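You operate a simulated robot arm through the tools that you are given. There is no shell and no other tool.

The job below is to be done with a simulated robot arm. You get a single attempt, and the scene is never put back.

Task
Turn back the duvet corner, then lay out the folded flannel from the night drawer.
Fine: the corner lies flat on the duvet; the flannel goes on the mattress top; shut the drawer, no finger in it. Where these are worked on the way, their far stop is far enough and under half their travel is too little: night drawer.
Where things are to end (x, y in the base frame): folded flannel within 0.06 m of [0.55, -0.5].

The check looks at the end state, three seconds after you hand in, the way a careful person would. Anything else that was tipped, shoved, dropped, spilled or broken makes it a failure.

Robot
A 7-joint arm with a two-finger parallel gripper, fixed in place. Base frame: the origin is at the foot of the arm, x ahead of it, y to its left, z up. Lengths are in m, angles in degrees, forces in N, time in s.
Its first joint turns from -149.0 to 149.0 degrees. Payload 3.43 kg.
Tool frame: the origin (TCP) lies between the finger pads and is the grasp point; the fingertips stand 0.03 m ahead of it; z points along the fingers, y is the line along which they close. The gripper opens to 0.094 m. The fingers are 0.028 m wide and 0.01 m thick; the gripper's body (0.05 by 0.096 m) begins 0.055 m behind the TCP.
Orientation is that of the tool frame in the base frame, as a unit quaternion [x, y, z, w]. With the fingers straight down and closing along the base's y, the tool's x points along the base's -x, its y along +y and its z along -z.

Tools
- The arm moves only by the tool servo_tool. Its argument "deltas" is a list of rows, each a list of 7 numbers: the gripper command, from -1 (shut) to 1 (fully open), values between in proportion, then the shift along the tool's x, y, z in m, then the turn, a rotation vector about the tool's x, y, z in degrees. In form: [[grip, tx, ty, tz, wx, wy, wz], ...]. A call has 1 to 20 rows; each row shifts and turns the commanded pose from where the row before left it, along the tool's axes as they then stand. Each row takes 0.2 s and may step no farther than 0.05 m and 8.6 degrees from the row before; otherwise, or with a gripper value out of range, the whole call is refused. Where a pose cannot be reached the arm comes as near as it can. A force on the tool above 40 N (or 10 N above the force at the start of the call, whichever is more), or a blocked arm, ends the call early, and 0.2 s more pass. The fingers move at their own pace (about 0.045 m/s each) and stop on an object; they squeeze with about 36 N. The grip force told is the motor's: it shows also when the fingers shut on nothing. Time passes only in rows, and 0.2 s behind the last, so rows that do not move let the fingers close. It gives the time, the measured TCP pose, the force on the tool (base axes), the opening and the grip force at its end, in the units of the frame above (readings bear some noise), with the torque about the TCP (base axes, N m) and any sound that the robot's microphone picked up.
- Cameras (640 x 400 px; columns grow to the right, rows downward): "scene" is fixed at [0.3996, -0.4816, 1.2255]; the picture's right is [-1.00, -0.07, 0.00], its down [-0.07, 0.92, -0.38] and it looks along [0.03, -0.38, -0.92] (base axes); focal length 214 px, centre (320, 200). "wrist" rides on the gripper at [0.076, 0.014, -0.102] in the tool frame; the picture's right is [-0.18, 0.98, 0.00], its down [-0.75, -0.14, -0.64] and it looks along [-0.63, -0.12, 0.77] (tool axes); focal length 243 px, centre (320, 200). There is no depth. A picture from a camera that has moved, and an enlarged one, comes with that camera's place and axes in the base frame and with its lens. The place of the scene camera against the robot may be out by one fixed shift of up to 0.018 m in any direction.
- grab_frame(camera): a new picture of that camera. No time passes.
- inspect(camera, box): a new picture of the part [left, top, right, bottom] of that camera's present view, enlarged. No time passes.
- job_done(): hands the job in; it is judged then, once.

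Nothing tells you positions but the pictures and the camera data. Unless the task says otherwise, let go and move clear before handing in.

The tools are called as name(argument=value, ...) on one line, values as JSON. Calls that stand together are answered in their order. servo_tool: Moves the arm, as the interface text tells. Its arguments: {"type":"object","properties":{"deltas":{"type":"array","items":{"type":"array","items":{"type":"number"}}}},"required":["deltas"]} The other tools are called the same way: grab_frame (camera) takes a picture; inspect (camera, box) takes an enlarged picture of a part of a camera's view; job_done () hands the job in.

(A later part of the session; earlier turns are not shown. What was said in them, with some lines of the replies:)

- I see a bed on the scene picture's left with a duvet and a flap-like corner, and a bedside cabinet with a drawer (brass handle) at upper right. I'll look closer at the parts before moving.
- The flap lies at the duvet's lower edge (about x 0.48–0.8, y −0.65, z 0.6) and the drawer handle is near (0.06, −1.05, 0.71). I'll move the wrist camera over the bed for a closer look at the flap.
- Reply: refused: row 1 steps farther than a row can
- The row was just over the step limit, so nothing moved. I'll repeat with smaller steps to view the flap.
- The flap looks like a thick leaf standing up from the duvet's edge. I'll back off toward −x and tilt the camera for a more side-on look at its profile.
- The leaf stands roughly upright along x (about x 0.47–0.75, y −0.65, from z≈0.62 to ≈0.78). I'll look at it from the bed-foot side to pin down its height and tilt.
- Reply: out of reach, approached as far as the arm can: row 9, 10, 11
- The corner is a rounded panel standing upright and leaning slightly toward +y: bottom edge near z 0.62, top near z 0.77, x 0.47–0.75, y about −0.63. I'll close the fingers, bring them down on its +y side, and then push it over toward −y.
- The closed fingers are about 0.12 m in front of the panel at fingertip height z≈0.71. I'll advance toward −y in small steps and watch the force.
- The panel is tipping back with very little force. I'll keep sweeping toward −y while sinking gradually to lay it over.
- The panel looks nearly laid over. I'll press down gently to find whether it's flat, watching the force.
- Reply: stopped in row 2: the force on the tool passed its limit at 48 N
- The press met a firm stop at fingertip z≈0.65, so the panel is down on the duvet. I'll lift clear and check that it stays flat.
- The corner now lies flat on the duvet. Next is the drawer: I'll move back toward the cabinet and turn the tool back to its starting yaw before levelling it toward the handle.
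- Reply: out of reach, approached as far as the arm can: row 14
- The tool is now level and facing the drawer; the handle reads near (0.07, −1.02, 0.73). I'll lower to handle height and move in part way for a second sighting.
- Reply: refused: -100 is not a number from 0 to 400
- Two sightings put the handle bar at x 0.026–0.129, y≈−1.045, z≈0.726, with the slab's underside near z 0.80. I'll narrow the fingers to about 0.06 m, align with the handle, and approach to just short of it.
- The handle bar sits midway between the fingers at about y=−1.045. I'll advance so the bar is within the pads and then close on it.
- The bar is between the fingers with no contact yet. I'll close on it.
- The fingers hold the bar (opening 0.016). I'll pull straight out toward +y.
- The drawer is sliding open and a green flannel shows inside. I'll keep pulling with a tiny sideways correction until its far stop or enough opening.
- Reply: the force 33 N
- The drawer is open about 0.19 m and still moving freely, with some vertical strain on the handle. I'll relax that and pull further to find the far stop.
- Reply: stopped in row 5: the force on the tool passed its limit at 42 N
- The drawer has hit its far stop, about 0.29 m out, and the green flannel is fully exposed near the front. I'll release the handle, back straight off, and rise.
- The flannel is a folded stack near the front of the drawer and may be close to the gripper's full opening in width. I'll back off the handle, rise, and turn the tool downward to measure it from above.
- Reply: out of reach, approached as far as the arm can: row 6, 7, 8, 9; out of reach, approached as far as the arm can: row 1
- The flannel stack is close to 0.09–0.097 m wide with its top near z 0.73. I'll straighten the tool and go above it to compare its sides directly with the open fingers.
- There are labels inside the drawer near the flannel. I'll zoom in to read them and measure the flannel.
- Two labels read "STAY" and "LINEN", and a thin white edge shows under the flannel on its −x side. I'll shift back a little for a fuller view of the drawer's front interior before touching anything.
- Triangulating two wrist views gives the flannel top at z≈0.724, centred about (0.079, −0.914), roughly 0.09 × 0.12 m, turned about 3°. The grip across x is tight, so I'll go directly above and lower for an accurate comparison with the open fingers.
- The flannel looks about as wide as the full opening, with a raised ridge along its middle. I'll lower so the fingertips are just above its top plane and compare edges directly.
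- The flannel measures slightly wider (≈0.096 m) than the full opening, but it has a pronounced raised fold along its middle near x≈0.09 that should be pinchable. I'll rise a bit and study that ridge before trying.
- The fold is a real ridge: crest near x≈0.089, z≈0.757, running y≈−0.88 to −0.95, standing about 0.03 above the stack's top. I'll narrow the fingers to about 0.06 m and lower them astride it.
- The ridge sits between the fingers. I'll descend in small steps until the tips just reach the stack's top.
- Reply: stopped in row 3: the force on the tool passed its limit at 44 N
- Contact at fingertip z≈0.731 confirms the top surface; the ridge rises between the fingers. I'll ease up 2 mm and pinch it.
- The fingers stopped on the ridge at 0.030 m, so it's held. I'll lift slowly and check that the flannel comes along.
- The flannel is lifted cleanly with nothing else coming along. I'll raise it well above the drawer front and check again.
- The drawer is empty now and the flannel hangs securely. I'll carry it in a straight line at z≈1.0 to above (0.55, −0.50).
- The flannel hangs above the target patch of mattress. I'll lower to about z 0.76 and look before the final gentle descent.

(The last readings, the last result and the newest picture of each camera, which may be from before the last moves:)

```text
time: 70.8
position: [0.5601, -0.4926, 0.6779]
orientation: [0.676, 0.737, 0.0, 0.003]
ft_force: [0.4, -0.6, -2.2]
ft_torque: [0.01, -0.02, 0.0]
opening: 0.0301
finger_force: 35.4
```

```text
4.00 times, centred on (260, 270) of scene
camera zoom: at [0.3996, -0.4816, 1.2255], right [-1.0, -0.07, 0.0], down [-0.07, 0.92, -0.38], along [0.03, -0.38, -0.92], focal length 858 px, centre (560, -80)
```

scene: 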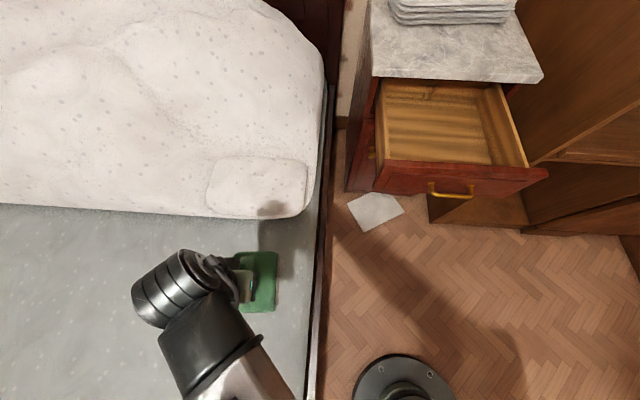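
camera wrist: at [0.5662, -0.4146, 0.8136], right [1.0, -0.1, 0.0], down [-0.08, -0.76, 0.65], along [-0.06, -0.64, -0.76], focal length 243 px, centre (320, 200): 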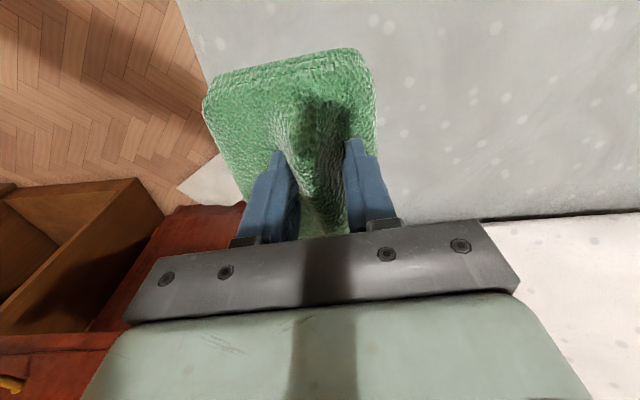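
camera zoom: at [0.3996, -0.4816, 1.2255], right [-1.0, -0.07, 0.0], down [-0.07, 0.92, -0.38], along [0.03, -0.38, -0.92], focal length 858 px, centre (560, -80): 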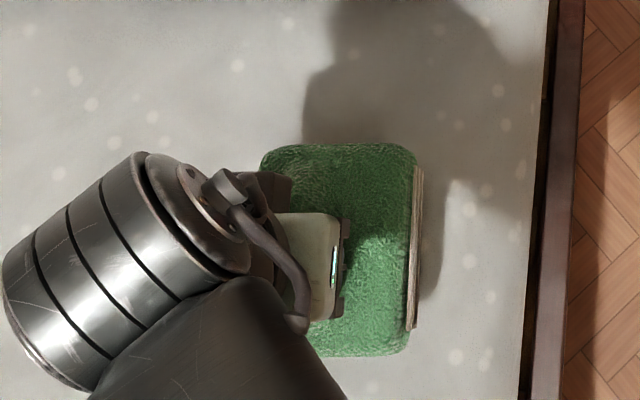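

The flannel's shadow gap is halving as it nears the mattress; contact should come about 0.03 m lower. I'll continue gently.

servo_tool(deltas=[[-1, 0, 0, 0.006, 0, 0, 0], [-1, 0, 0, 0.006, 0, 0, 0], [-1, 0, 0, 0.004, 0, 0, 0], [-1, 0, 0, 0, 0, 0, 0]])

inspect(camera="scene", box=[200, 220, 320, 320])

```text
time: 71.8
position: [0.5608, -0.4917, 0.6621]
orientation: [0.676, 0.737, 0.0, 0.003]
ft_force: [0.8, -0.7, -3.0]
ft_torque: [0.01, -0.02, 0.02]
opening: 0.0302
finger_force: 35.7
```

```text
4.00 times, centred on (260, 270) of scene
camera zoom: at [0.3996, -0.4816, 1.2255], right [-1.0, -0.07, 0.0], down [-0.07, 0.92, -0.38], along [0.03, -0.38, -0.92], focal length 858 px, centre (560, -80)
```

zoom: 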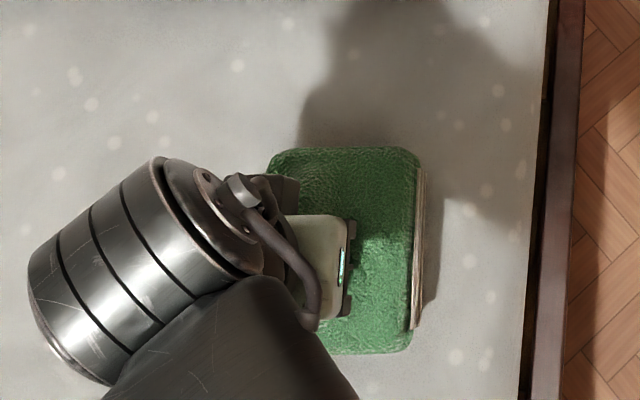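

servo_tool(deltas=[[-1, 0, 0, 0.004, 0, 0, 0], [-1, 0, 0, 0.004, 0, 0, 0], [-1, 0, 0, 0, 0, 0, 0]])

inspect(camera="scene", box=[200, 220, 320, 320])

```text
time: 72.6
position: [0.5608, -0.492, 0.6537]
orientation: [0.675, 0.737, -0.001, 0.003]
ft_force: [0.4, -0.1, -1.2]
ft_torque: [0.05, 0.0, -0.01]
opening: 0.0301
finger_force: 35.8
```

```text
4.00 times, centred on (260, 270) of scene
camera zoom: at [0.3996, -0.4816, 1.2255], right [-1.0, -0.07, 0.0], down [-0.07, 0.92, -0.38], along [0.03, -0.38, -0.92], focal length 858 px, centre (560, -80)
```

zoom: 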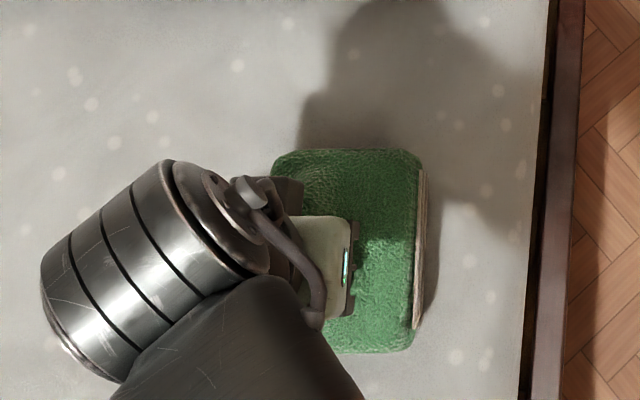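

servo_tool(deltas=[[-1, 0, 0, 0.003, 0, 0, 0], [-1, 0, 0, 0.003, 0, 0, 0], [-1, 0, 0, 0, 0, 0, 0]])

inspect(camera="scene", box=[200, 220, 320, 320])

```text
time: 73.4
position: [0.5602, -0.4929, 0.6482]
orientation: [0.676, 0.737, 0.0, 0.003]
ft_force: [-0.5, -0.2, -2.7]
ft_torque: [0.03, -0.01, -0.01]
opening: 0.03
finger_force: 36.1
```

```text
4.00 times, centred on (260, 270) of scene
camera zoom: at [0.3996, -0.4816, 1.2255], right [-1.0, -0.07, 0.0], down [-0.07, 0.92, -0.38], along [0.03, -0.38, -0.92], focal length 858 px, centre (560, -80)
```

zoom: 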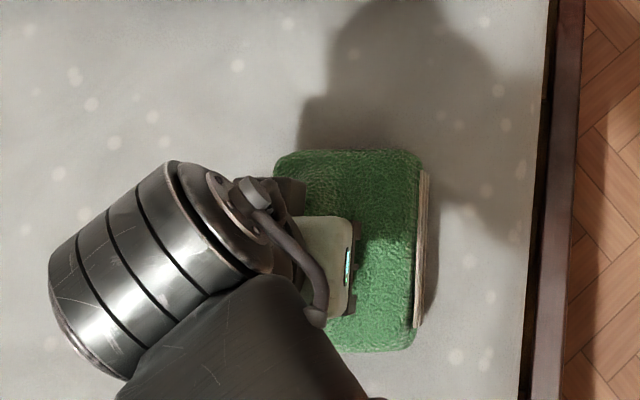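

servo_tool(deltas=[[-1, 0, 0, 0.003, 0, 0, 0], [-1, 0, 0, 0.003, 0, 0, 0], [-1, 0, 0, 0, 0, 0, 0]])

inspect(camera="scene", box=[200, 220, 320, 320])

grab_frame(camera="wrist")

```text
time: 74.2
position: [0.5612, -0.4912, 0.6418]
orientation: [0.676, 0.737, -0.001, 0.003]
ft_force: [-0.3, 0.9, -2.7]
ft_torque: [0.02, -0.02, -0.02]
opening: 0.0298
finger_force: 36.5
```

```text
4.00 times, centred on (260, 270) of scene
camera zoom: at [0.3996, -0.4816, 1.2255], right [-1.0, -0.07, 0.0], down [-0.07, 0.92, -0.38], along [0.03, -0.38, -0.92], focal length 858 px, centre (560, -80)
```

zoom: 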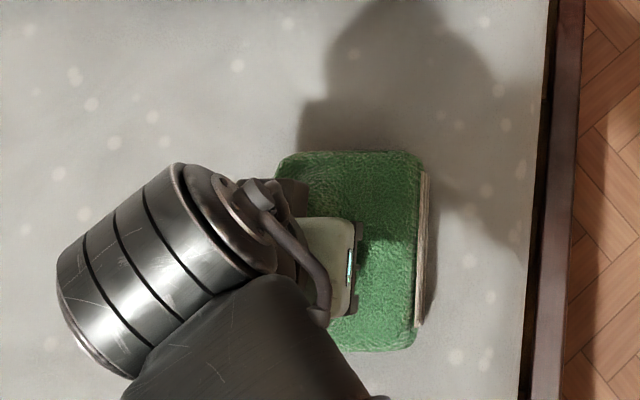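

```text
taken
camera wrist: at [0.5671, -0.4146, 0.7433], right [1.0, -0.1, 0.0], down [-0.08, -0.76, 0.65], along [-0.06, -0.64, -0.76], focal length 243 px, centre (320, 200)
```

wrist: 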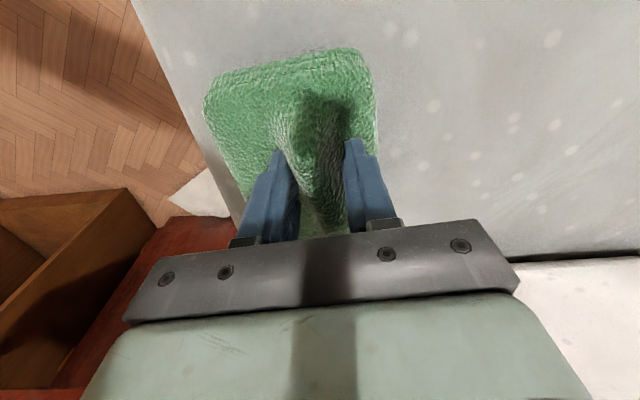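

servo_tool(deltas=[[-1, 0, 0, 0.003, 0, 0, 0], [-1, 0, 0, 0.003, 0, 0, 0], [-1, 0, 0, 0, 0, 0, 0]])

inspect(camera="scene", box=[200, 220, 320, 320])

```text
time: 75.0
position: [0.5611, -0.4929, 0.6358]
orientation: [0.676, 0.737, 0.0, 0.003]
ft_force: [-0.1, -0.1, -2.7]
ft_torque: [0.05, -0.03, 0.0]
opening: 0.0301
finger_force: 36.5
```

```text
4.00 times, centred on (260, 270) of scene
camera zoom: at [0.3996, -0.4816, 1.2255], right [-1.0, -0.07, 0.0], down [-0.07, 0.92, -0.38], along [0.03, -0.38, -0.92], focal length 858 px, centre (560, -80)
```

zoom: 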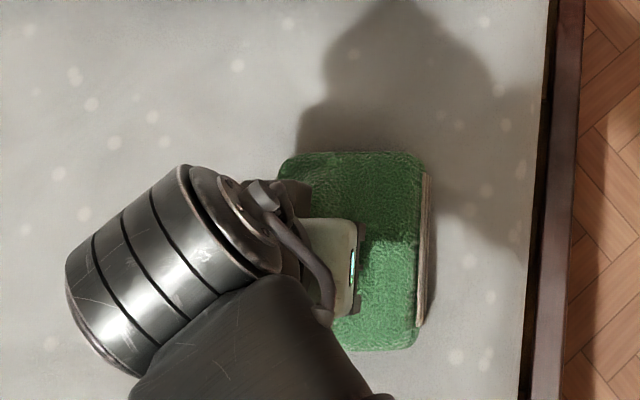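

servo_tool(deltas=[[-1, 0, 0, 0.003, 0, 0, 0], [-1, 0, 0, 0.003, 0, 0, 0], [-1, 0, 0, 0, 0, 0, 0]])

servo_tool(deltas=[[-1, 0, 0, 0.003, 0, 0, 0], [-1, 0, 0, 0.003, 0, 0, 0], [-1, 0, 0, 0, 0, 0, 0]])

inspect(camera="scene", box=[200, 220, 320, 320])

```text
time: 75.6
position: [0.5619, -0.4924, 0.6345]
orientation: [0.676, 0.737, 0.001, 0.004]
ft_force: [-0.7, 2.6, 12.3]
ft_torque: [-0.16, -0.06, -0.05]
opening: 0.0301
finger_force: 36.3
stopped in row 2: the force on the tool passed its limit at 45 N (the readings are from after the stop); the commanded pose is now the measured one
```

```text
time: 76.0
position: [0.561, -0.4923, 0.6337]
orientation: [0.676, 0.737, 0.0, 0.005]
ft_force: [-1.8, 1.1, 13.7]
ft_torque: [0.05, -0.01, -0.04]
opening: 0.03
finger_force: 35.7
stopped in row 2: the force on the tool passed its limit at 47 N (the readings are from after the stop); the commanded pose is now the measured one
```

```text
4.00 times, centred on (260, 270) of scene
camera zoom: at [0.3996, -0.4816, 1.2255], right [-1.0, -0.07, 0.0], down [-0.07, 0.92, -0.38], along [0.03, -0.38, -0.92], focal length 858 px, centre (560, -80)
```

zoom: 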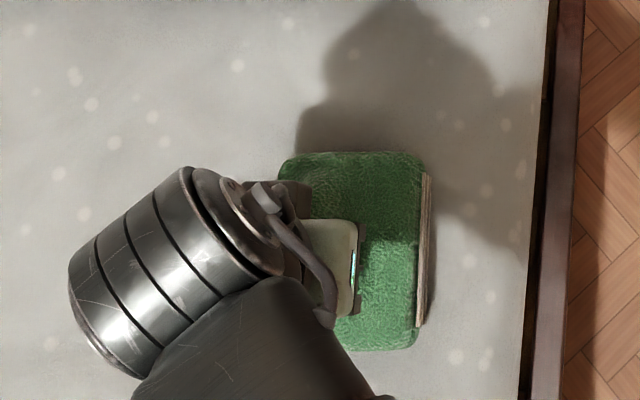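

The flannel is down on the mattress (firm contact at TCP z≈0.634). I'll ease the pressure, open the fingers partway, and rise straight up.

servo_tool(deltas=[[-1, 0, 0, -0.001, 0, 0, 0], [0.27, 0, 0, 0, 0, 0, 0], [0.27, 0, 0, 0, 0, 0, 0], [0.27, 0, 0, 0, 0, 0, 0], [0.27, 0, 0, 0, 0, 0, 0], [0.27, 0, 0, -0.005, 0, 0, 0], [0.27, 0, 0, -0.01, 0, 0, 0], [0.27, 0, 0, -0.02, 0, 0, 0], [0.27, 0, 0, -0.04, 0, 0, 0], [0.27, 0, 0, -0.04, 0, 0, 0], [0.27, 0, 0, -0.04, 0, 0, 0], [0.27, 0, 0, 0, 0, 0, 0]])

grab_frame(camera="wrist")

grab_frame(camera="scene")

```text
time: 78.6
position: [0.5612, -0.4915, 0.7893]
orientation: [0.675, 0.737, 0.002, 0.005]
ft_force: [0.2, -0.1, -0.1]
ft_torque: [0.03, 0.02, 0.02]
opening: 0.0597
finger_force: 0.1
```

```text
taken
camera wrist: at [0.5656, -0.4143, 0.8914], right [1.0, -0.1, 0.01], down [-0.08, -0.76, 0.65], along [-0.06, -0.64, -0.76], focal length 243 px, centre (320, 200)
```

wrist: 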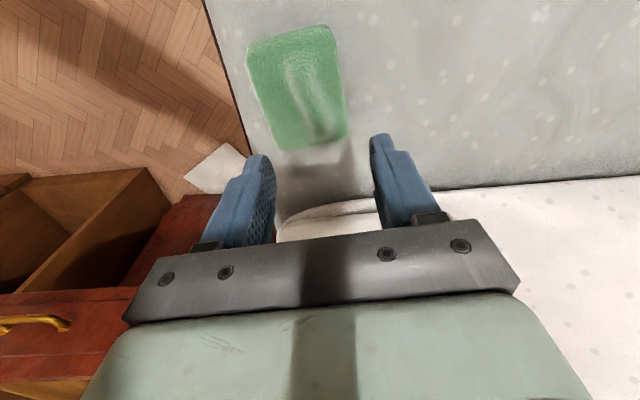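

```text
taken
```

scene: 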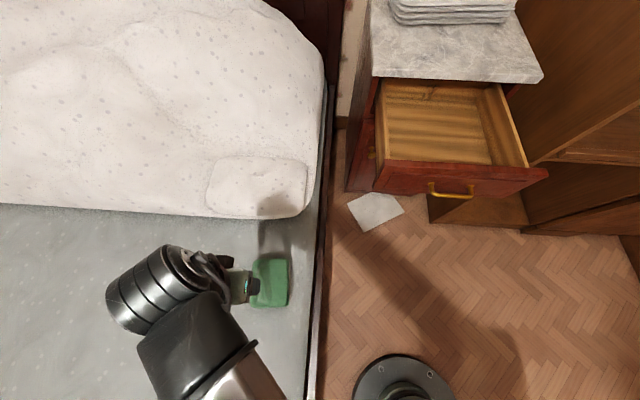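

The flannel lies on the mattress near (0.55, −0.50) and the duvet corner is still flat. I'll now rise, travel back toward the cabinet, and turn the tool to its starting yaw with the fingers closed for pushing the drawer shut.

servo_tool(deltas=[[-1, 0, 0, -0.04, 0, 0, 0], [-1, 0, 0, -0.04, 0, 0, 0], [-1, 0, 0, -0.04, 0, 0, 0], [-1, 0, 0, -0.03, 0, 0, 0], [-1, -0.012, -0.0423, 0, 0, 0, 0], [-1, -0.012, -0.0423, 0, 0, 0, 0], [-1, -0.012, -0.0423, 0, 0, 0, 0], [-1, -0.012, -0.0423, 0, 0, 0, 0], [-1, -0.012, -0.0423, 0, 0, 0, 0], [-1, -0.012, -0.0423, 0, 0, 0, 0], [-1, -0.012, -0.0423, 0, 0, 0, 0], [-1, -0.012, -0.0423, 0, 0, 0, 0], [-1, -0.012, -0.0423, 0, 0, 0, 0], [-1, 0, 0, 0, 0, 0, 0]])

grab_frame(camera="scene")

```text
time: 81.6
position: [0.1886, -0.6322, 0.937]
orientation: [0.676, 0.737, 0.001, 0.006]
ft_force: [-0.1, -0.2, 0.3]
ft_torque: [0.0, -0.02, 0.0]
opening: 0.0001
finger_force: 33.0
```

```text
taken
```

scene: 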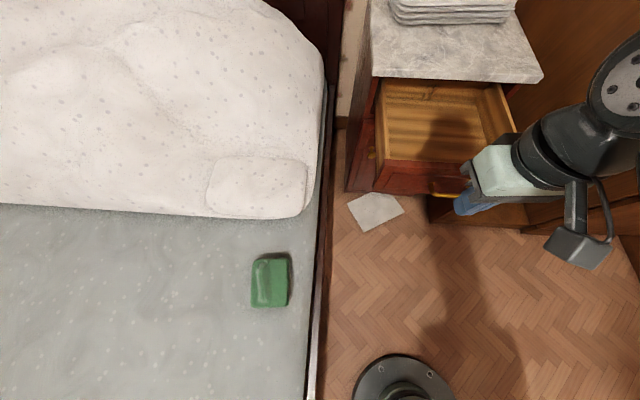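

The flannel sits right at the target spot in the scene view. Next I'll unwind the yaw, shift to x≈0.08, y≈−0.70 and level the tool toward the drawer front.

servo_tool(deltas=[[-1, 0, 0, 0, 0, 0, -8.5], [-1, 0, 0, 0, 0, 0, -8.5], [-1, 0, 0, 0, 0, 0, -8.5], [-1, 0, 0, 0, 0, 0, -8.5], [-1, 0, 0, 0, 0, 0, -8.5], [-1, 0, 0, 0, 0, 0, -8.5], [-1, 0, 0, 0, 0, 0, -8.5], [-1, 0, 0, 0, 0, 0, -8.5], [-1, 0, 0, 0, 0, 0, -8.5], [-1, 0, 0, 0, 0, 0, -8.5], [-1, 0.036, -0.02, 0, 0, 0, 0], [-1, 0.036, -0.02, 0, 0, 0, 0], [-1, 0.036, -0.025, 0, 0, 0, 0], [-1, 0, 0, 0, 0, 0, 0]])

servo_tool(deltas=[[-1, 0, 0, 0, 8.5, 0, 0], [-1, 0, 0, 0, 8.5, 0, 0], [-1, 0, 0, 0, 8.5, 0, 0], [-1, 0, 0, 0, 8.5, 0, 0], [-1, 0, 0, 0, 8.5, 0, 0], [-1, 0, 0, 0, 8.5, 0, 0], [-1, 0, 0, 0, 8.5, 0, 0], [-1, 0, 0, 0, 8.5, 0, 0], [-1, 0, 0, 0, 8.5, 0, 0], [-1, 0, 0, 0, 8.5, 0, 0], [-1, 0, 0, 0, 5, 0, 0], [-1, 0, 0, 0, 0, 0, 0]])

grab_frame(camera="scene")

grab_frame(camera="wrist")

```text
time: 84.6
position: [0.0802, -0.6965, 0.9372]
orientation: [0.0, 1.0, -0.003, 0.005]
ft_force: [-0.3, 0.0, 0.0]
ft_torque: [0.01, 0.0, 0.02]
opening: 0.0
finger_force: 33.3
```

```text
time: 87.2
position: [0.0715, -0.7045, 0.9355]
orientation: [0.016, 0.741, -0.671, -0.012]
ft_force: [-0.4, -0.8, -0.3]
ft_torque: [0.02, 0.05, 0.01]
opening: 0.0001
finger_force: 33.0
out of reach, approached as far as the arm can: row 9, 10, 11
```

```text
taken
```

scene: 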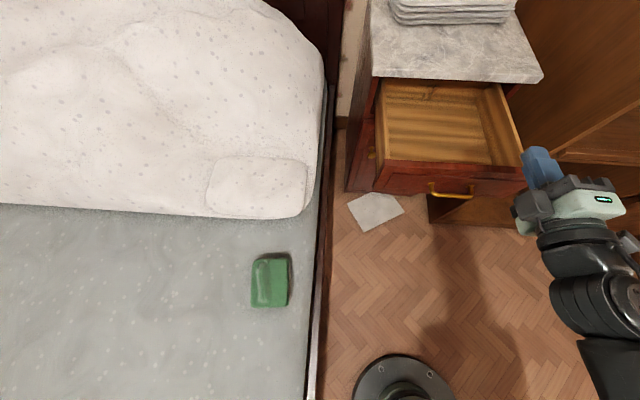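

```text
taken
camera wrist: at [-0.0008, -0.5976, 0.9305], right [0.19, 0.09, -0.98], down [0.78, 0.59, 0.21], along [0.6, -0.8, 0.04], focal length 243 px, centre (320, 200)
```

wrist: 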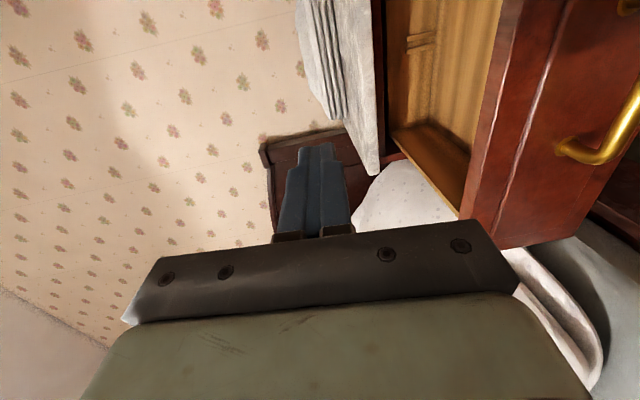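

The tool is nearly level above the open drawer's front. I'll lower to about z 0.80 just in front of the drawer, correcting the small tilt, and stay clear of the handle.

servo_tool(deltas=[[-1, 0, 0.03, 0, 0, 0, 0], [-1, 0, 0.03, 0, 0, 0, 0], [-1, 0, 0.03, 0, 0, 0, 0], [-1, 0, 0.03, 0, 5.5, -2.2, 0], [-1, 0, 0, 0, 0, 0, 0]])

grab_frame(camera="scene")

grab_frame(camera="wrist")

```text
time: 88.4
position: [0.0865, -0.6925, 0.8187]
orientation: [0.009, 0.709, -0.705, -0.003]
ft_force: [0.0, -0.2, 0.4]
ft_torque: [0.03, 0.0, 0.01]
opening: 0.0002
finger_force: 33.1
out of reach, approached as far as the arm can: row 4
```

```text
taken
```

scene: 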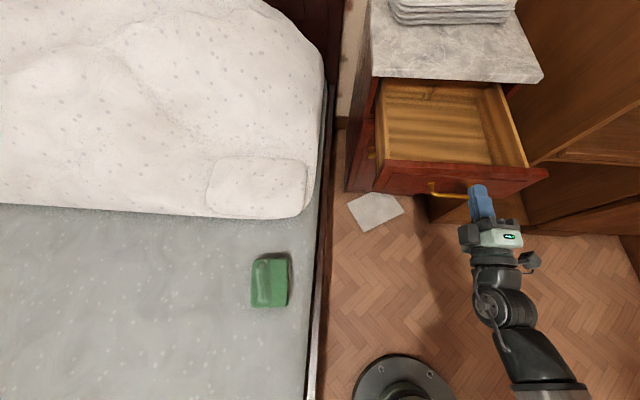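

```text
taken
camera wrist: at [0.0114, -0.5888, 0.8037], right [0.19, 0.0, -0.98], down [0.76, 0.63, 0.15], along [0.62, -0.78, 0.12], focal length 243 px, centre (320, 200)
```

wrist: 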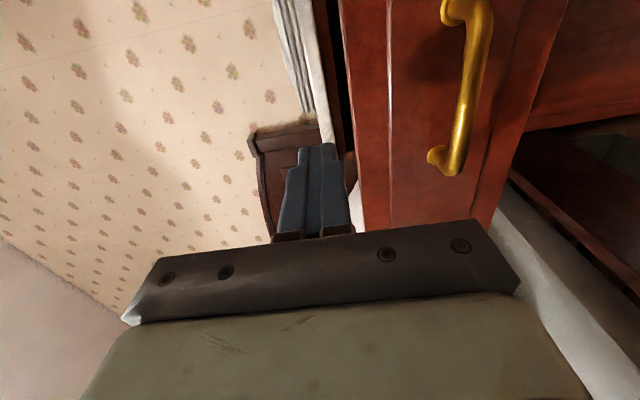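

The handle bar is at about y=−0.765, so there is ~0.035 m of clearance ahead of the fingertips. I'll lower to z≈0.685, below the handle bar, ready to push on the drawer face.

servo_tool(deltas=[[-1, 0.005, 0.03, 0, 0, 0, 0], [-1, 0.005, 0.03, 0, 0, 0, 0], [-1, 0, 0.03, 0, 0, 0, 0], [-1, 0, 0.03, 0, 0, 0, 0], [-1, 0, 0.014, 0, 0, 0, 0], [-1, 0, 0, 0, 0, 0, 0]])

grab_frame(camera="wrist")

inspect(camera="scene", box=[380, 130, 560, 250])

```text
time: 89.8
position: [0.1151, -0.6924, 0.6925]
orientation: [0.007, 0.709, -0.705, -0.002]
ft_force: [0.6, -0.6, -0.1]
ft_torque: [-0.03, 0.01, -0.02]
opening: 0.0
finger_force: 33.2
out of reach, approached as far as the arm can: row 1, 2, 3, 4
```

```text
taken
camera wrist: at [0.0395, -0.5876, 0.6775], right [0.19, 0.0, -0.98], down [0.76, 0.63, 0.15], along [0.62, -0.78, 0.12], focal length 243 px, centre (320, 200)
```

wrist: 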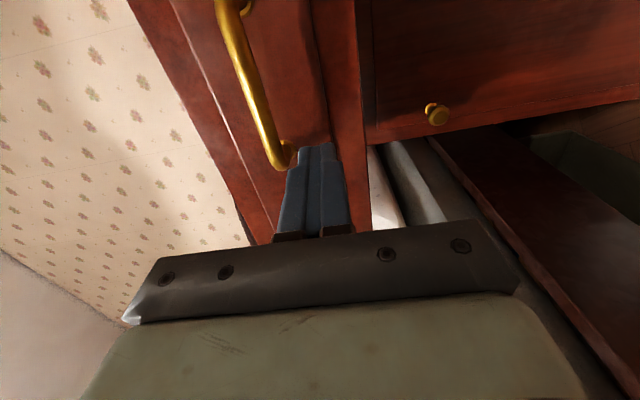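

```text
3.33 times, centred on (470, 190) of scene
camera zoom: at [0.3996, -0.4816, 1.2255], right [-1.0, -0.07, 0.0], down [-0.07, 0.92, -0.38], along [0.03, -0.38, -0.92], focal length 715 px, centre (-180, 233)
```

zoom: 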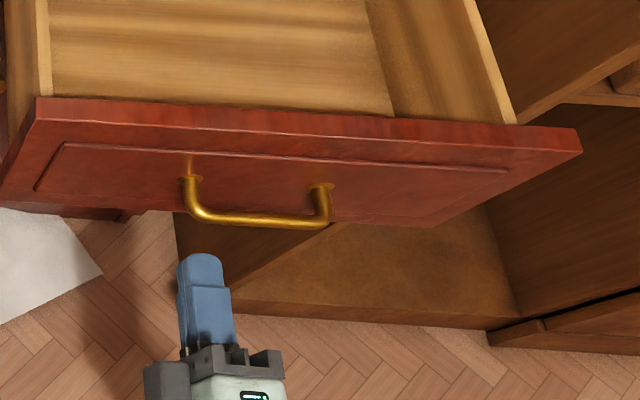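

servo_tool(deltas=[[-1, 0.018, 0.004, 0.01, 0, 0, 0], [-1, 0.018, 0.004, 0.01, 0, 0, 0], [-1, 0, 0, 0, 0, 0, 0]])

grab_frame(camera="wrist")

inspect(camera="scene", box=[380, 130, 560, 250])

```text
time: 90.6
position: [0.1085, -0.7118, 0.6902]
orientation: [0.01, 0.71, -0.704, -0.005]
ft_force: [-0.4, -0.2, -0.3]
ft_torque: [0.01, -0.01, 0.04]
opening: 0.0
finger_force: 33.0
out of reach, approached as far as the arm can: row 1, 2
```

```text
taken
camera wrist: at [0.0346, -0.6072, 0.6751], right [0.19, 0.0, -0.98], down [0.77, 0.62, 0.15], along [0.61, -0.78, 0.12], focal length 243 px, centre (320, 200)
```

wrist: 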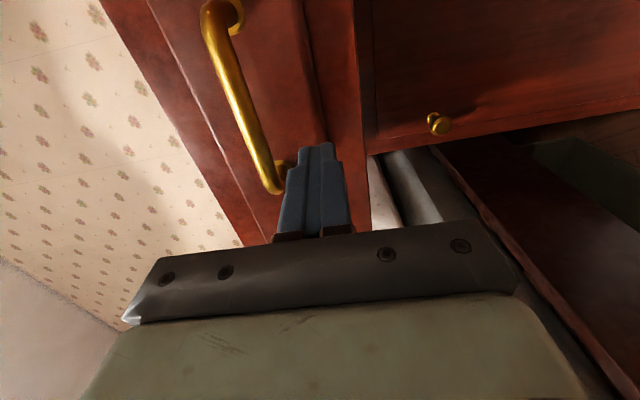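

```text
3.33 times, centred on (470, 190) of scene
camera zoom: at [0.3996, -0.4816, 1.2255], right [-1.0, -0.07, 0.0], down [-0.07, 0.92, -0.38], along [0.03, -0.38, -0.92], focal length 715 px, centre (-180, 233)
```

zoom: 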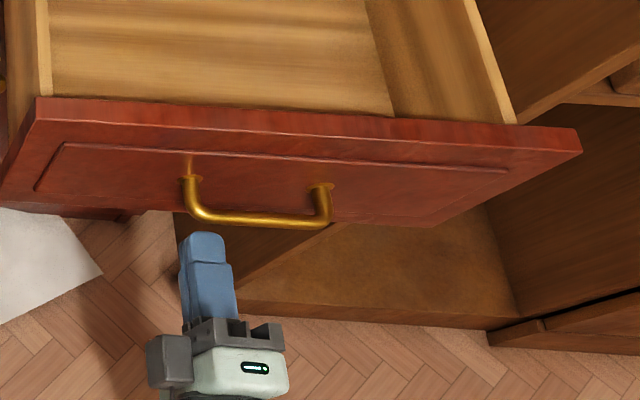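

servo_tool(deltas=[[-1, 0.005, 0.005, 0.015, 0, 0, 0], [-1, 0.012, 0, 0.01, 0, 0, 0], [-1, 0.012, 0, 0.005, 0, 0, 0], [-1, 0, 0, 0, 0, 0, 0]])

grab_frame(camera="wrist")

inspect(camera="scene", box=[380, 130, 560, 250])

```text
time: 91.6
position: [0.1147, -0.7408, 0.6918]
orientation: [0.008, 0.709, -0.705, -0.003]
ft_force: [0.0, -0.1, -0.4]
ft_torque: [0.02, 0.01, -0.01]
opening: 0.0
finger_force: 33.3
out of reach, approached as far as the arm can: row 1, 2, 3
```

```text
taken
camera wrist: at [0.0383, -0.6366, 0.6759], right [0.19, 0.0, -0.98], down [0.76, 0.63, 0.15], along [0.62, -0.78, 0.12], focal length 243 px, centre (320, 200)
```

wrist: 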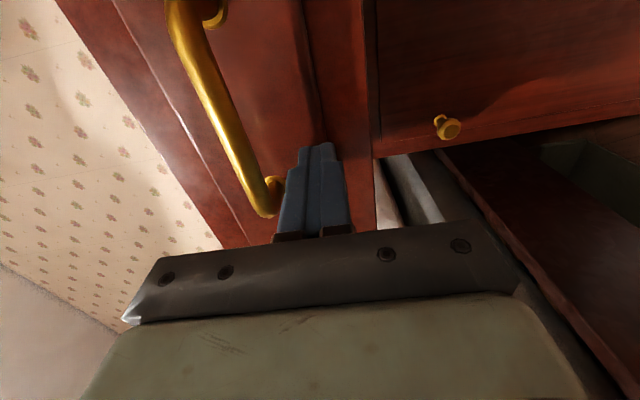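

```text
3.33 times, centred on (470, 190) of scene
camera zoom: at [0.3996, -0.4816, 1.2255], right [-1.0, -0.07, 0.0], down [-0.07, 0.92, -0.38], along [0.03, -0.38, -0.92], focal length 715 px, centre (-180, 233)
```

zoom: 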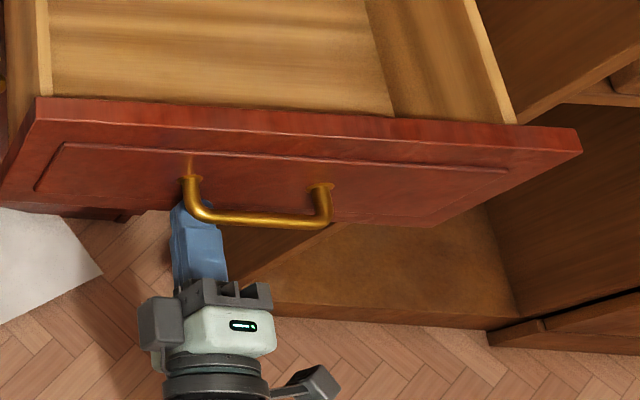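

The arm is near a reach limit sideways, but the closed fingertips are under the handle bar, just in front of the face. I'll push forward in small steps and watch the pose and force.

servo_tool(deltas=[[-1, 0, 0, 0.015, 0, 0, 0], [-1, 0, 0, 0.015, 0, 0, 0], [-1, 0, 0, 0.015, 0, 0, 0], [-1, 0, 0, 0, 0, 0, 0]])

inspect(camera="scene", box=[380, 110, 560, 230])

grab_frame(camera="wrist")

```text
time: 92.6
position: [0.1187, -0.7847, 0.6912]
orientation: [0.006, 0.709, -0.705, -0.002]
ft_force: [-0.3, -0.3, 0.3]
ft_torque: [0.02, 0.02, 0.02]
opening: 0.0001
finger_force: 32.7
out of reach, approached as far as the arm can: row 2
```

```text
3.33 times, centred on (470, 170) of scene
camera zoom: at [0.3996, -0.4816, 1.2255], right [-1.0, -0.07, 0.0], down [-0.07, 0.92, -0.38], along [0.03, -0.38, -0.92], focal length 715 px, centre (-180, 300)
```

zoom: 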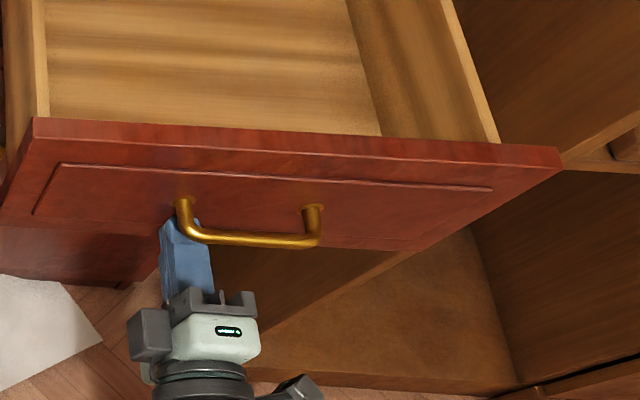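

```text
taken
camera wrist: at [0.0422, -0.682, 0.6763], right [0.19, 0.0, -0.98], down [0.76, 0.63, 0.15], along [0.62, -0.77, 0.12], focal length 243 px, centre (320, 200)
```

wrist: 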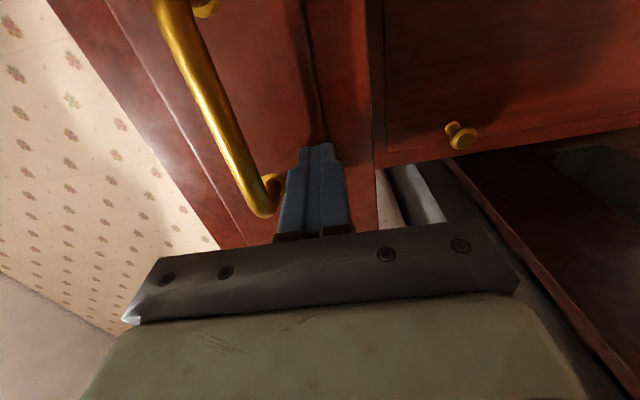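

The drawer is starting to slide in. I'll keep pushing, nudging slightly back toward the centre.

servo_tool(deltas=[[-1, 0.002, 0, 0.02, 0, 0, 0], [-1, 0.002, 0, 0.02, 0, 0, 0], [-1, 0.002, 0, 0.02, 0, 0, 0], [-1, 0.002, 0, 0.02, 0, 0, 0], [-1, 0, 0, 0, 0, 0, 0]])

inspect(camera="scene", box=[370, 70, 550, 210])

grab_frame(camera="wrist")

```text
time: 93.8
position: [0.116, -0.8651, 0.6927]
orientation: [0.007, 0.71, -0.704, -0.003]
ft_force: [-0.3, 0.2, 0.0]
ft_torque: [0.02, -0.02, 0.0]
opening: 0.0
finger_force: 32.8
out of reach, approached as far as the arm can: row 2, 4
```

```text
2.86 times, centred on (460, 140) of scene
camera zoom: at [0.3996, -0.4816, 1.2255], right [-1.0, -0.07, 0.0], down [-0.07, 0.92, -0.38], along [0.03, -0.38, -0.92], focal length 613 px, centre (-80, 371)
```

zoom: 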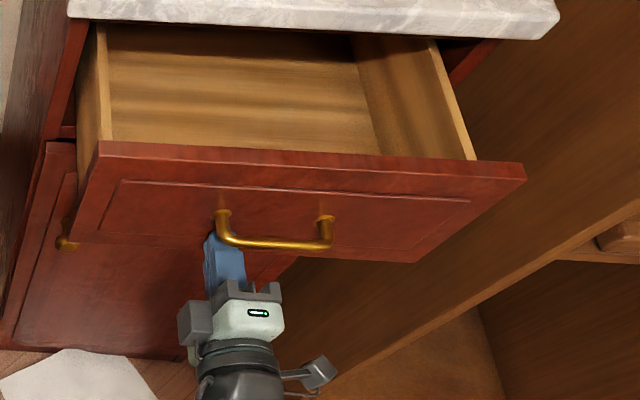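

```text
taken
camera wrist: at [0.0414, -0.7624, 0.6775], right [0.19, 0.0, -0.98], down [0.76, 0.63, 0.15], along [0.62, -0.78, 0.12], focal length 243 px, centre (320, 200)
```

wrist: 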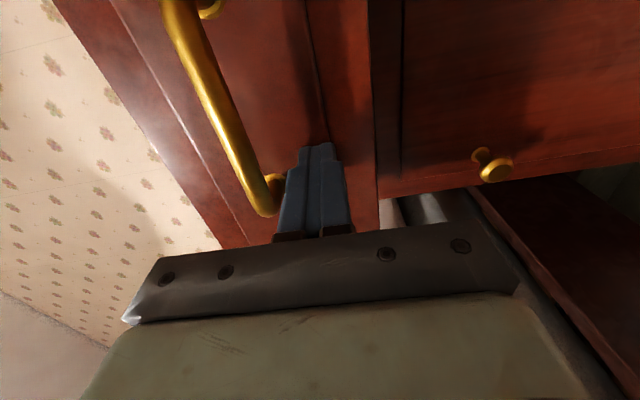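

servo_tool(deltas=[[-1, 0.001, 0, 0.02, 0, 0, 0], [-1, 0.001, 0, 0.02, 0, 0, 0], [-1, 0.001, 0, 0.02, 0, 0, 0], [-1, 0.001, 0, 0.02, 0, 0, 0], [-1, 0.001, 0, 0.02, 0, 0, 0], [-1, 0.001, 0, 0.02, 0, 0, 0], [-1, 0, 0, 0, 0, 0, 0]])

inspect(camera="scene", box=[370, 60, 550, 200])

grab_frame(camera="wrist")

```text
time: 95.4
position: [0.1183, -0.9865, 0.6934]
orientation: [0.007, 0.71, -0.704, -0.002]
ft_force: [0.2, -0.3, 0.6]
ft_torque: [0.03, -0.01, 0.0]
opening: 0.0
finger_force: 33.1
out of reach, approached as far as the arm can: row 3, 6
```

```text
2.86 times, centred on (460, 130) of scene
camera zoom: at [0.3996, -0.4816, 1.2255], right [-1.0, -0.07, 0.0], down [-0.07, 0.92, -0.38], along [0.03, -0.38, -0.92], focal length 613 px, centre (-80, 400)
```

zoom: 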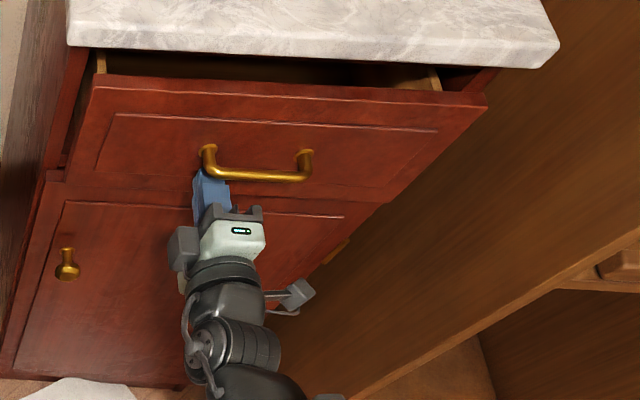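

```text
taken
camera wrist: at [0.0414, -0.8822, 0.6785], right [0.19, 0.0, -0.98], down [0.76, 0.63, 0.15], along [0.62, -0.78, 0.12], focal length 243 px, centre (320, 200)
```

wrist: 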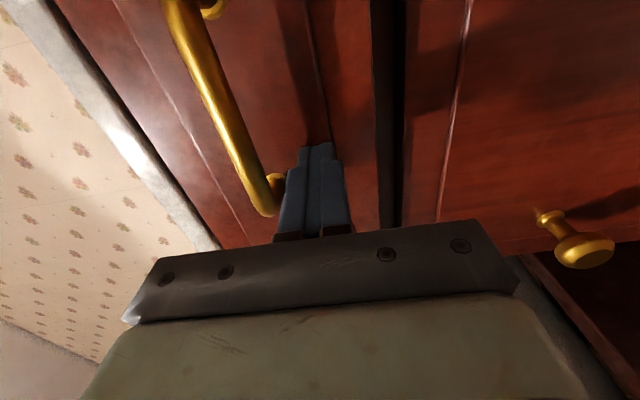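

The drawer has about 0.05–0.06 m left to go. I'll push the rest in smaller steps until it seats.

servo_tool(deltas=[[-1, 0, 0, 0.012, 0, 0, 0], [-1, 0, 0, 0.012, 0, 0, 0], [-1, 0, 0, 0.01, 0, 0, 0], [-1, 0, 0, 0.008, 0, 0, 0], [-1, 0, 0, 0.006, 0, 0, 0], [-1, 0, 0, 0.006, 0, 0, 0], [-1, 0, 0, 0.006, 0, 0, 0], [-1, 0, 0, 0, 0, 0, 0]])

inspect(camera="scene", box=[370, 60, 550, 200])

grab_frame(camera="wrist")

```text
time: 96.9
position: [0.1179, -1.035, 0.6944]
orientation: [0.006, 0.709, -0.705, -0.002]
ft_force: [1.0, 6.8, 2.8]
ft_torque: [-0.08, 0.01, 0.16]
opening: 0.0
finger_force: 32.9
stopped in row 7: the force on the tool passed its limit at 50 N (the readings are from after the stop); the commanded pose is now the measured one
```

```text
2.86 times, centred on (460, 130) of scene
camera zoom: at [0.3996, -0.4816, 1.2255], right [-1.0, -0.07, 0.0], down [-0.07, 0.92, -0.38], along [0.03, -0.38, -0.92], focal length 613 px, centre (-80, 400)
```

zoom: 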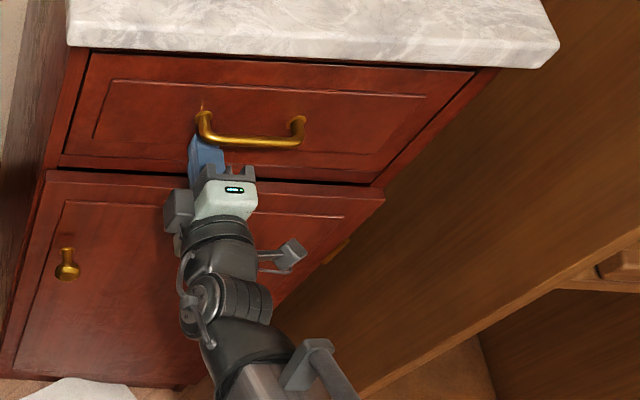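

```text
taken
camera wrist: at [0.0422, -0.9311, 0.6794], right [0.19, 0.01, -0.98], down [0.76, 0.63, 0.15], along [0.62, -0.78, 0.12], focal length 243 px, centre (320, 200)
```

wrist: 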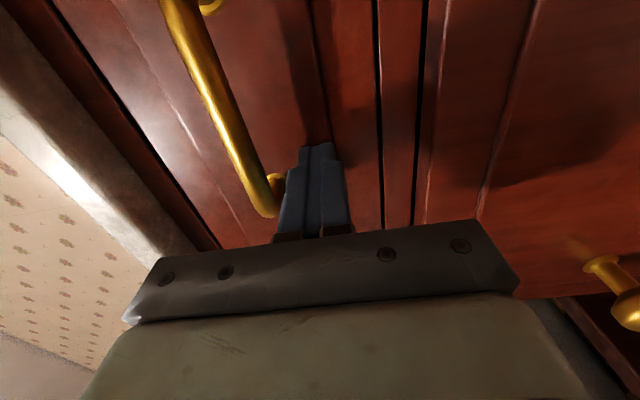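

The drawer met its stop and its front is flush with the cabinet. I'll withdraw straight back and check that it stayed shut.

servo_tool(deltas=[[-1, 0, 0, -0.01, 0, 0, 0], [-1, 0, 0, -0.02, 0, 0, 0], [-1, 0, 0, -0.03, 0, 0, 0], [-1, 0, 0, -0.04, 0, 0, 0], [-1, 0, 0, -0.04, 0, 0, 0], [-1, 0, 0, -0.04, 0, 0, 0], [-1, 0, 0, 0, 0, 0, 0]])

grab_frame(camera="scene")

inspect(camera="scene", box=[360, 60, 540, 200])

grab_frame(camera="wrist")

```text
time: 98.5
position: [0.1201, -0.8561, 0.6946]
orientation: [0.007, 0.71, -0.704, -0.001]
ft_force: [-0.2, 0.4, -0.9]
ft_torque: [0.0, -0.01, 0.03]
opening: 0.0
finger_force: 33.2
```

```text
taken
```

scene: 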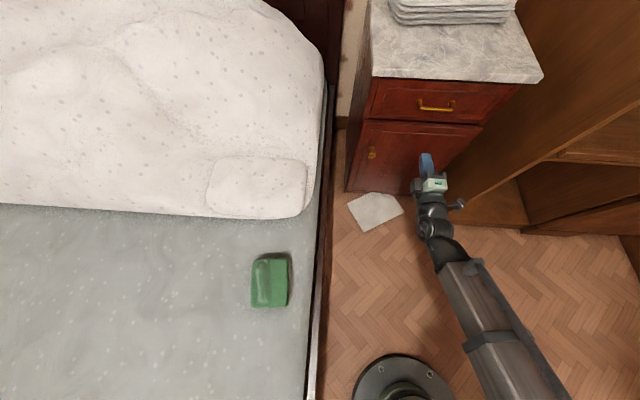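

```text
2.86 times, centred on (450, 130) of scene
camera zoom: at [0.3996, -0.4816, 1.2255], right [-1.0, -0.07, 0.0], down [-0.07, 0.92, -0.38], along [0.03, -0.38, -0.92], focal length 613 px, centre (-51, 400)
```

zoom: 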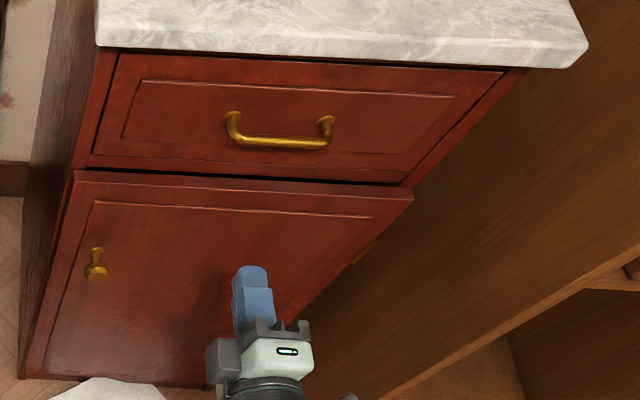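

```text
taken
camera wrist: at [0.0437, -0.7511, 0.6798], right [0.19, 0.01, -0.98], down [0.76, 0.63, 0.15], along [0.62, -0.78, 0.12], focal length 243 px, centre (320, 200)
```

wrist: 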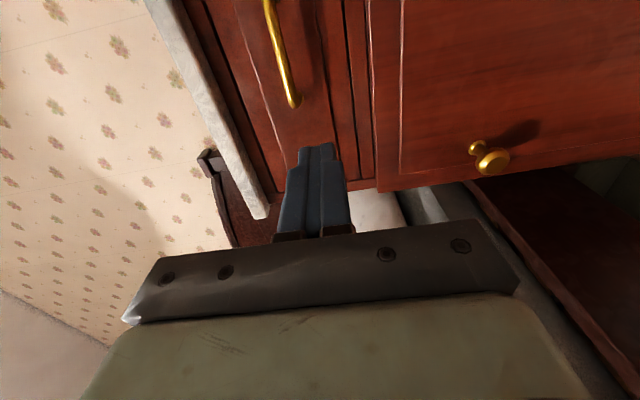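

The drawer matches its original shut position. I'll check the flannel and the duvet corner once more up close.

inspect(camera="scene", box=[180, 140, 340, 320])

inspect(camera="scene", box=[230, 230, 320, 320])

```text
2.22 times, centred on (260, 230) of scene
camera zoom: at [0.3996, -0.4816, 1.2255], right [-1.0, -0.07, 0.0], down [-0.07, 0.92, -0.38], along [0.03, -0.38, -0.92], focal length 477 px, centre (453, 133)
```

zoom: 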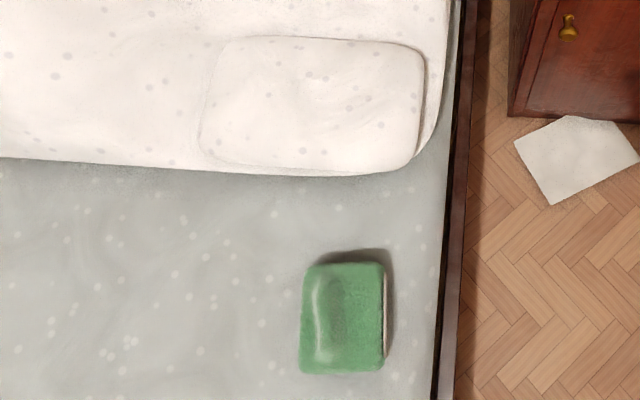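

```text
4.44 times, centred on (275, 275) of scene
camera zoom: at [0.3996, -0.4816, 1.2255], right [-1.0, -0.07, 0.0], down [-0.07, 0.92, -0.38], along [0.03, -0.38, -0.92], focal length 953 px, centre (520, -133)
```

zoom: 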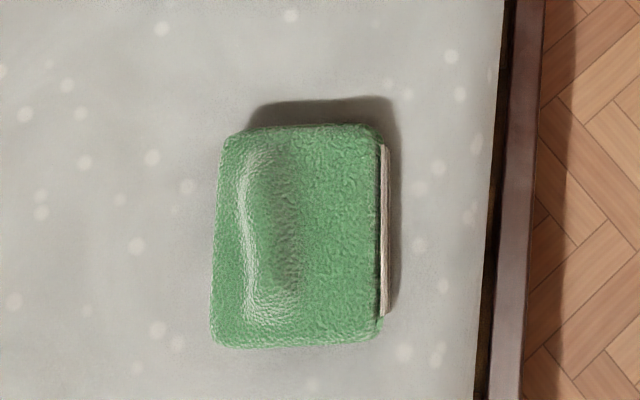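

The duvet corner lies flat. The flannel rests flat on the mattress at about (0.54–0.55, −0.49 to −0.50). The drawer is shut, the arm is clear and everything else is undisturbed, so I'm handing in.

job_done()

```text
The job is handed in.
```

I turned the duvet corner back, laid the flannel on the mattress and shut the drawer, and I've handed the job in. I don't have the check's result.

- **Duvet corner:** I pushed it over and pressed until it met a firm stop. It stayed flat afterwards.
- **Flannel:** it was slightly too wide for the fingers, so I lifted it by the raised fold on top. It rests flat at about (0.54–0.55, −0.49 to −0.50), within about 0.02 m of the target.
- **Night drawer:** I pulled it out to its far stop (about 0.28 m). After taking the flannel out, I pushed it shut with closed fingers on the outside of its face. It met its stop and looks the same as it did at the start.

The last pictures show nothing else moved. The arm is clear, with its closed fingers about 0.15 m in front of the cabinet.
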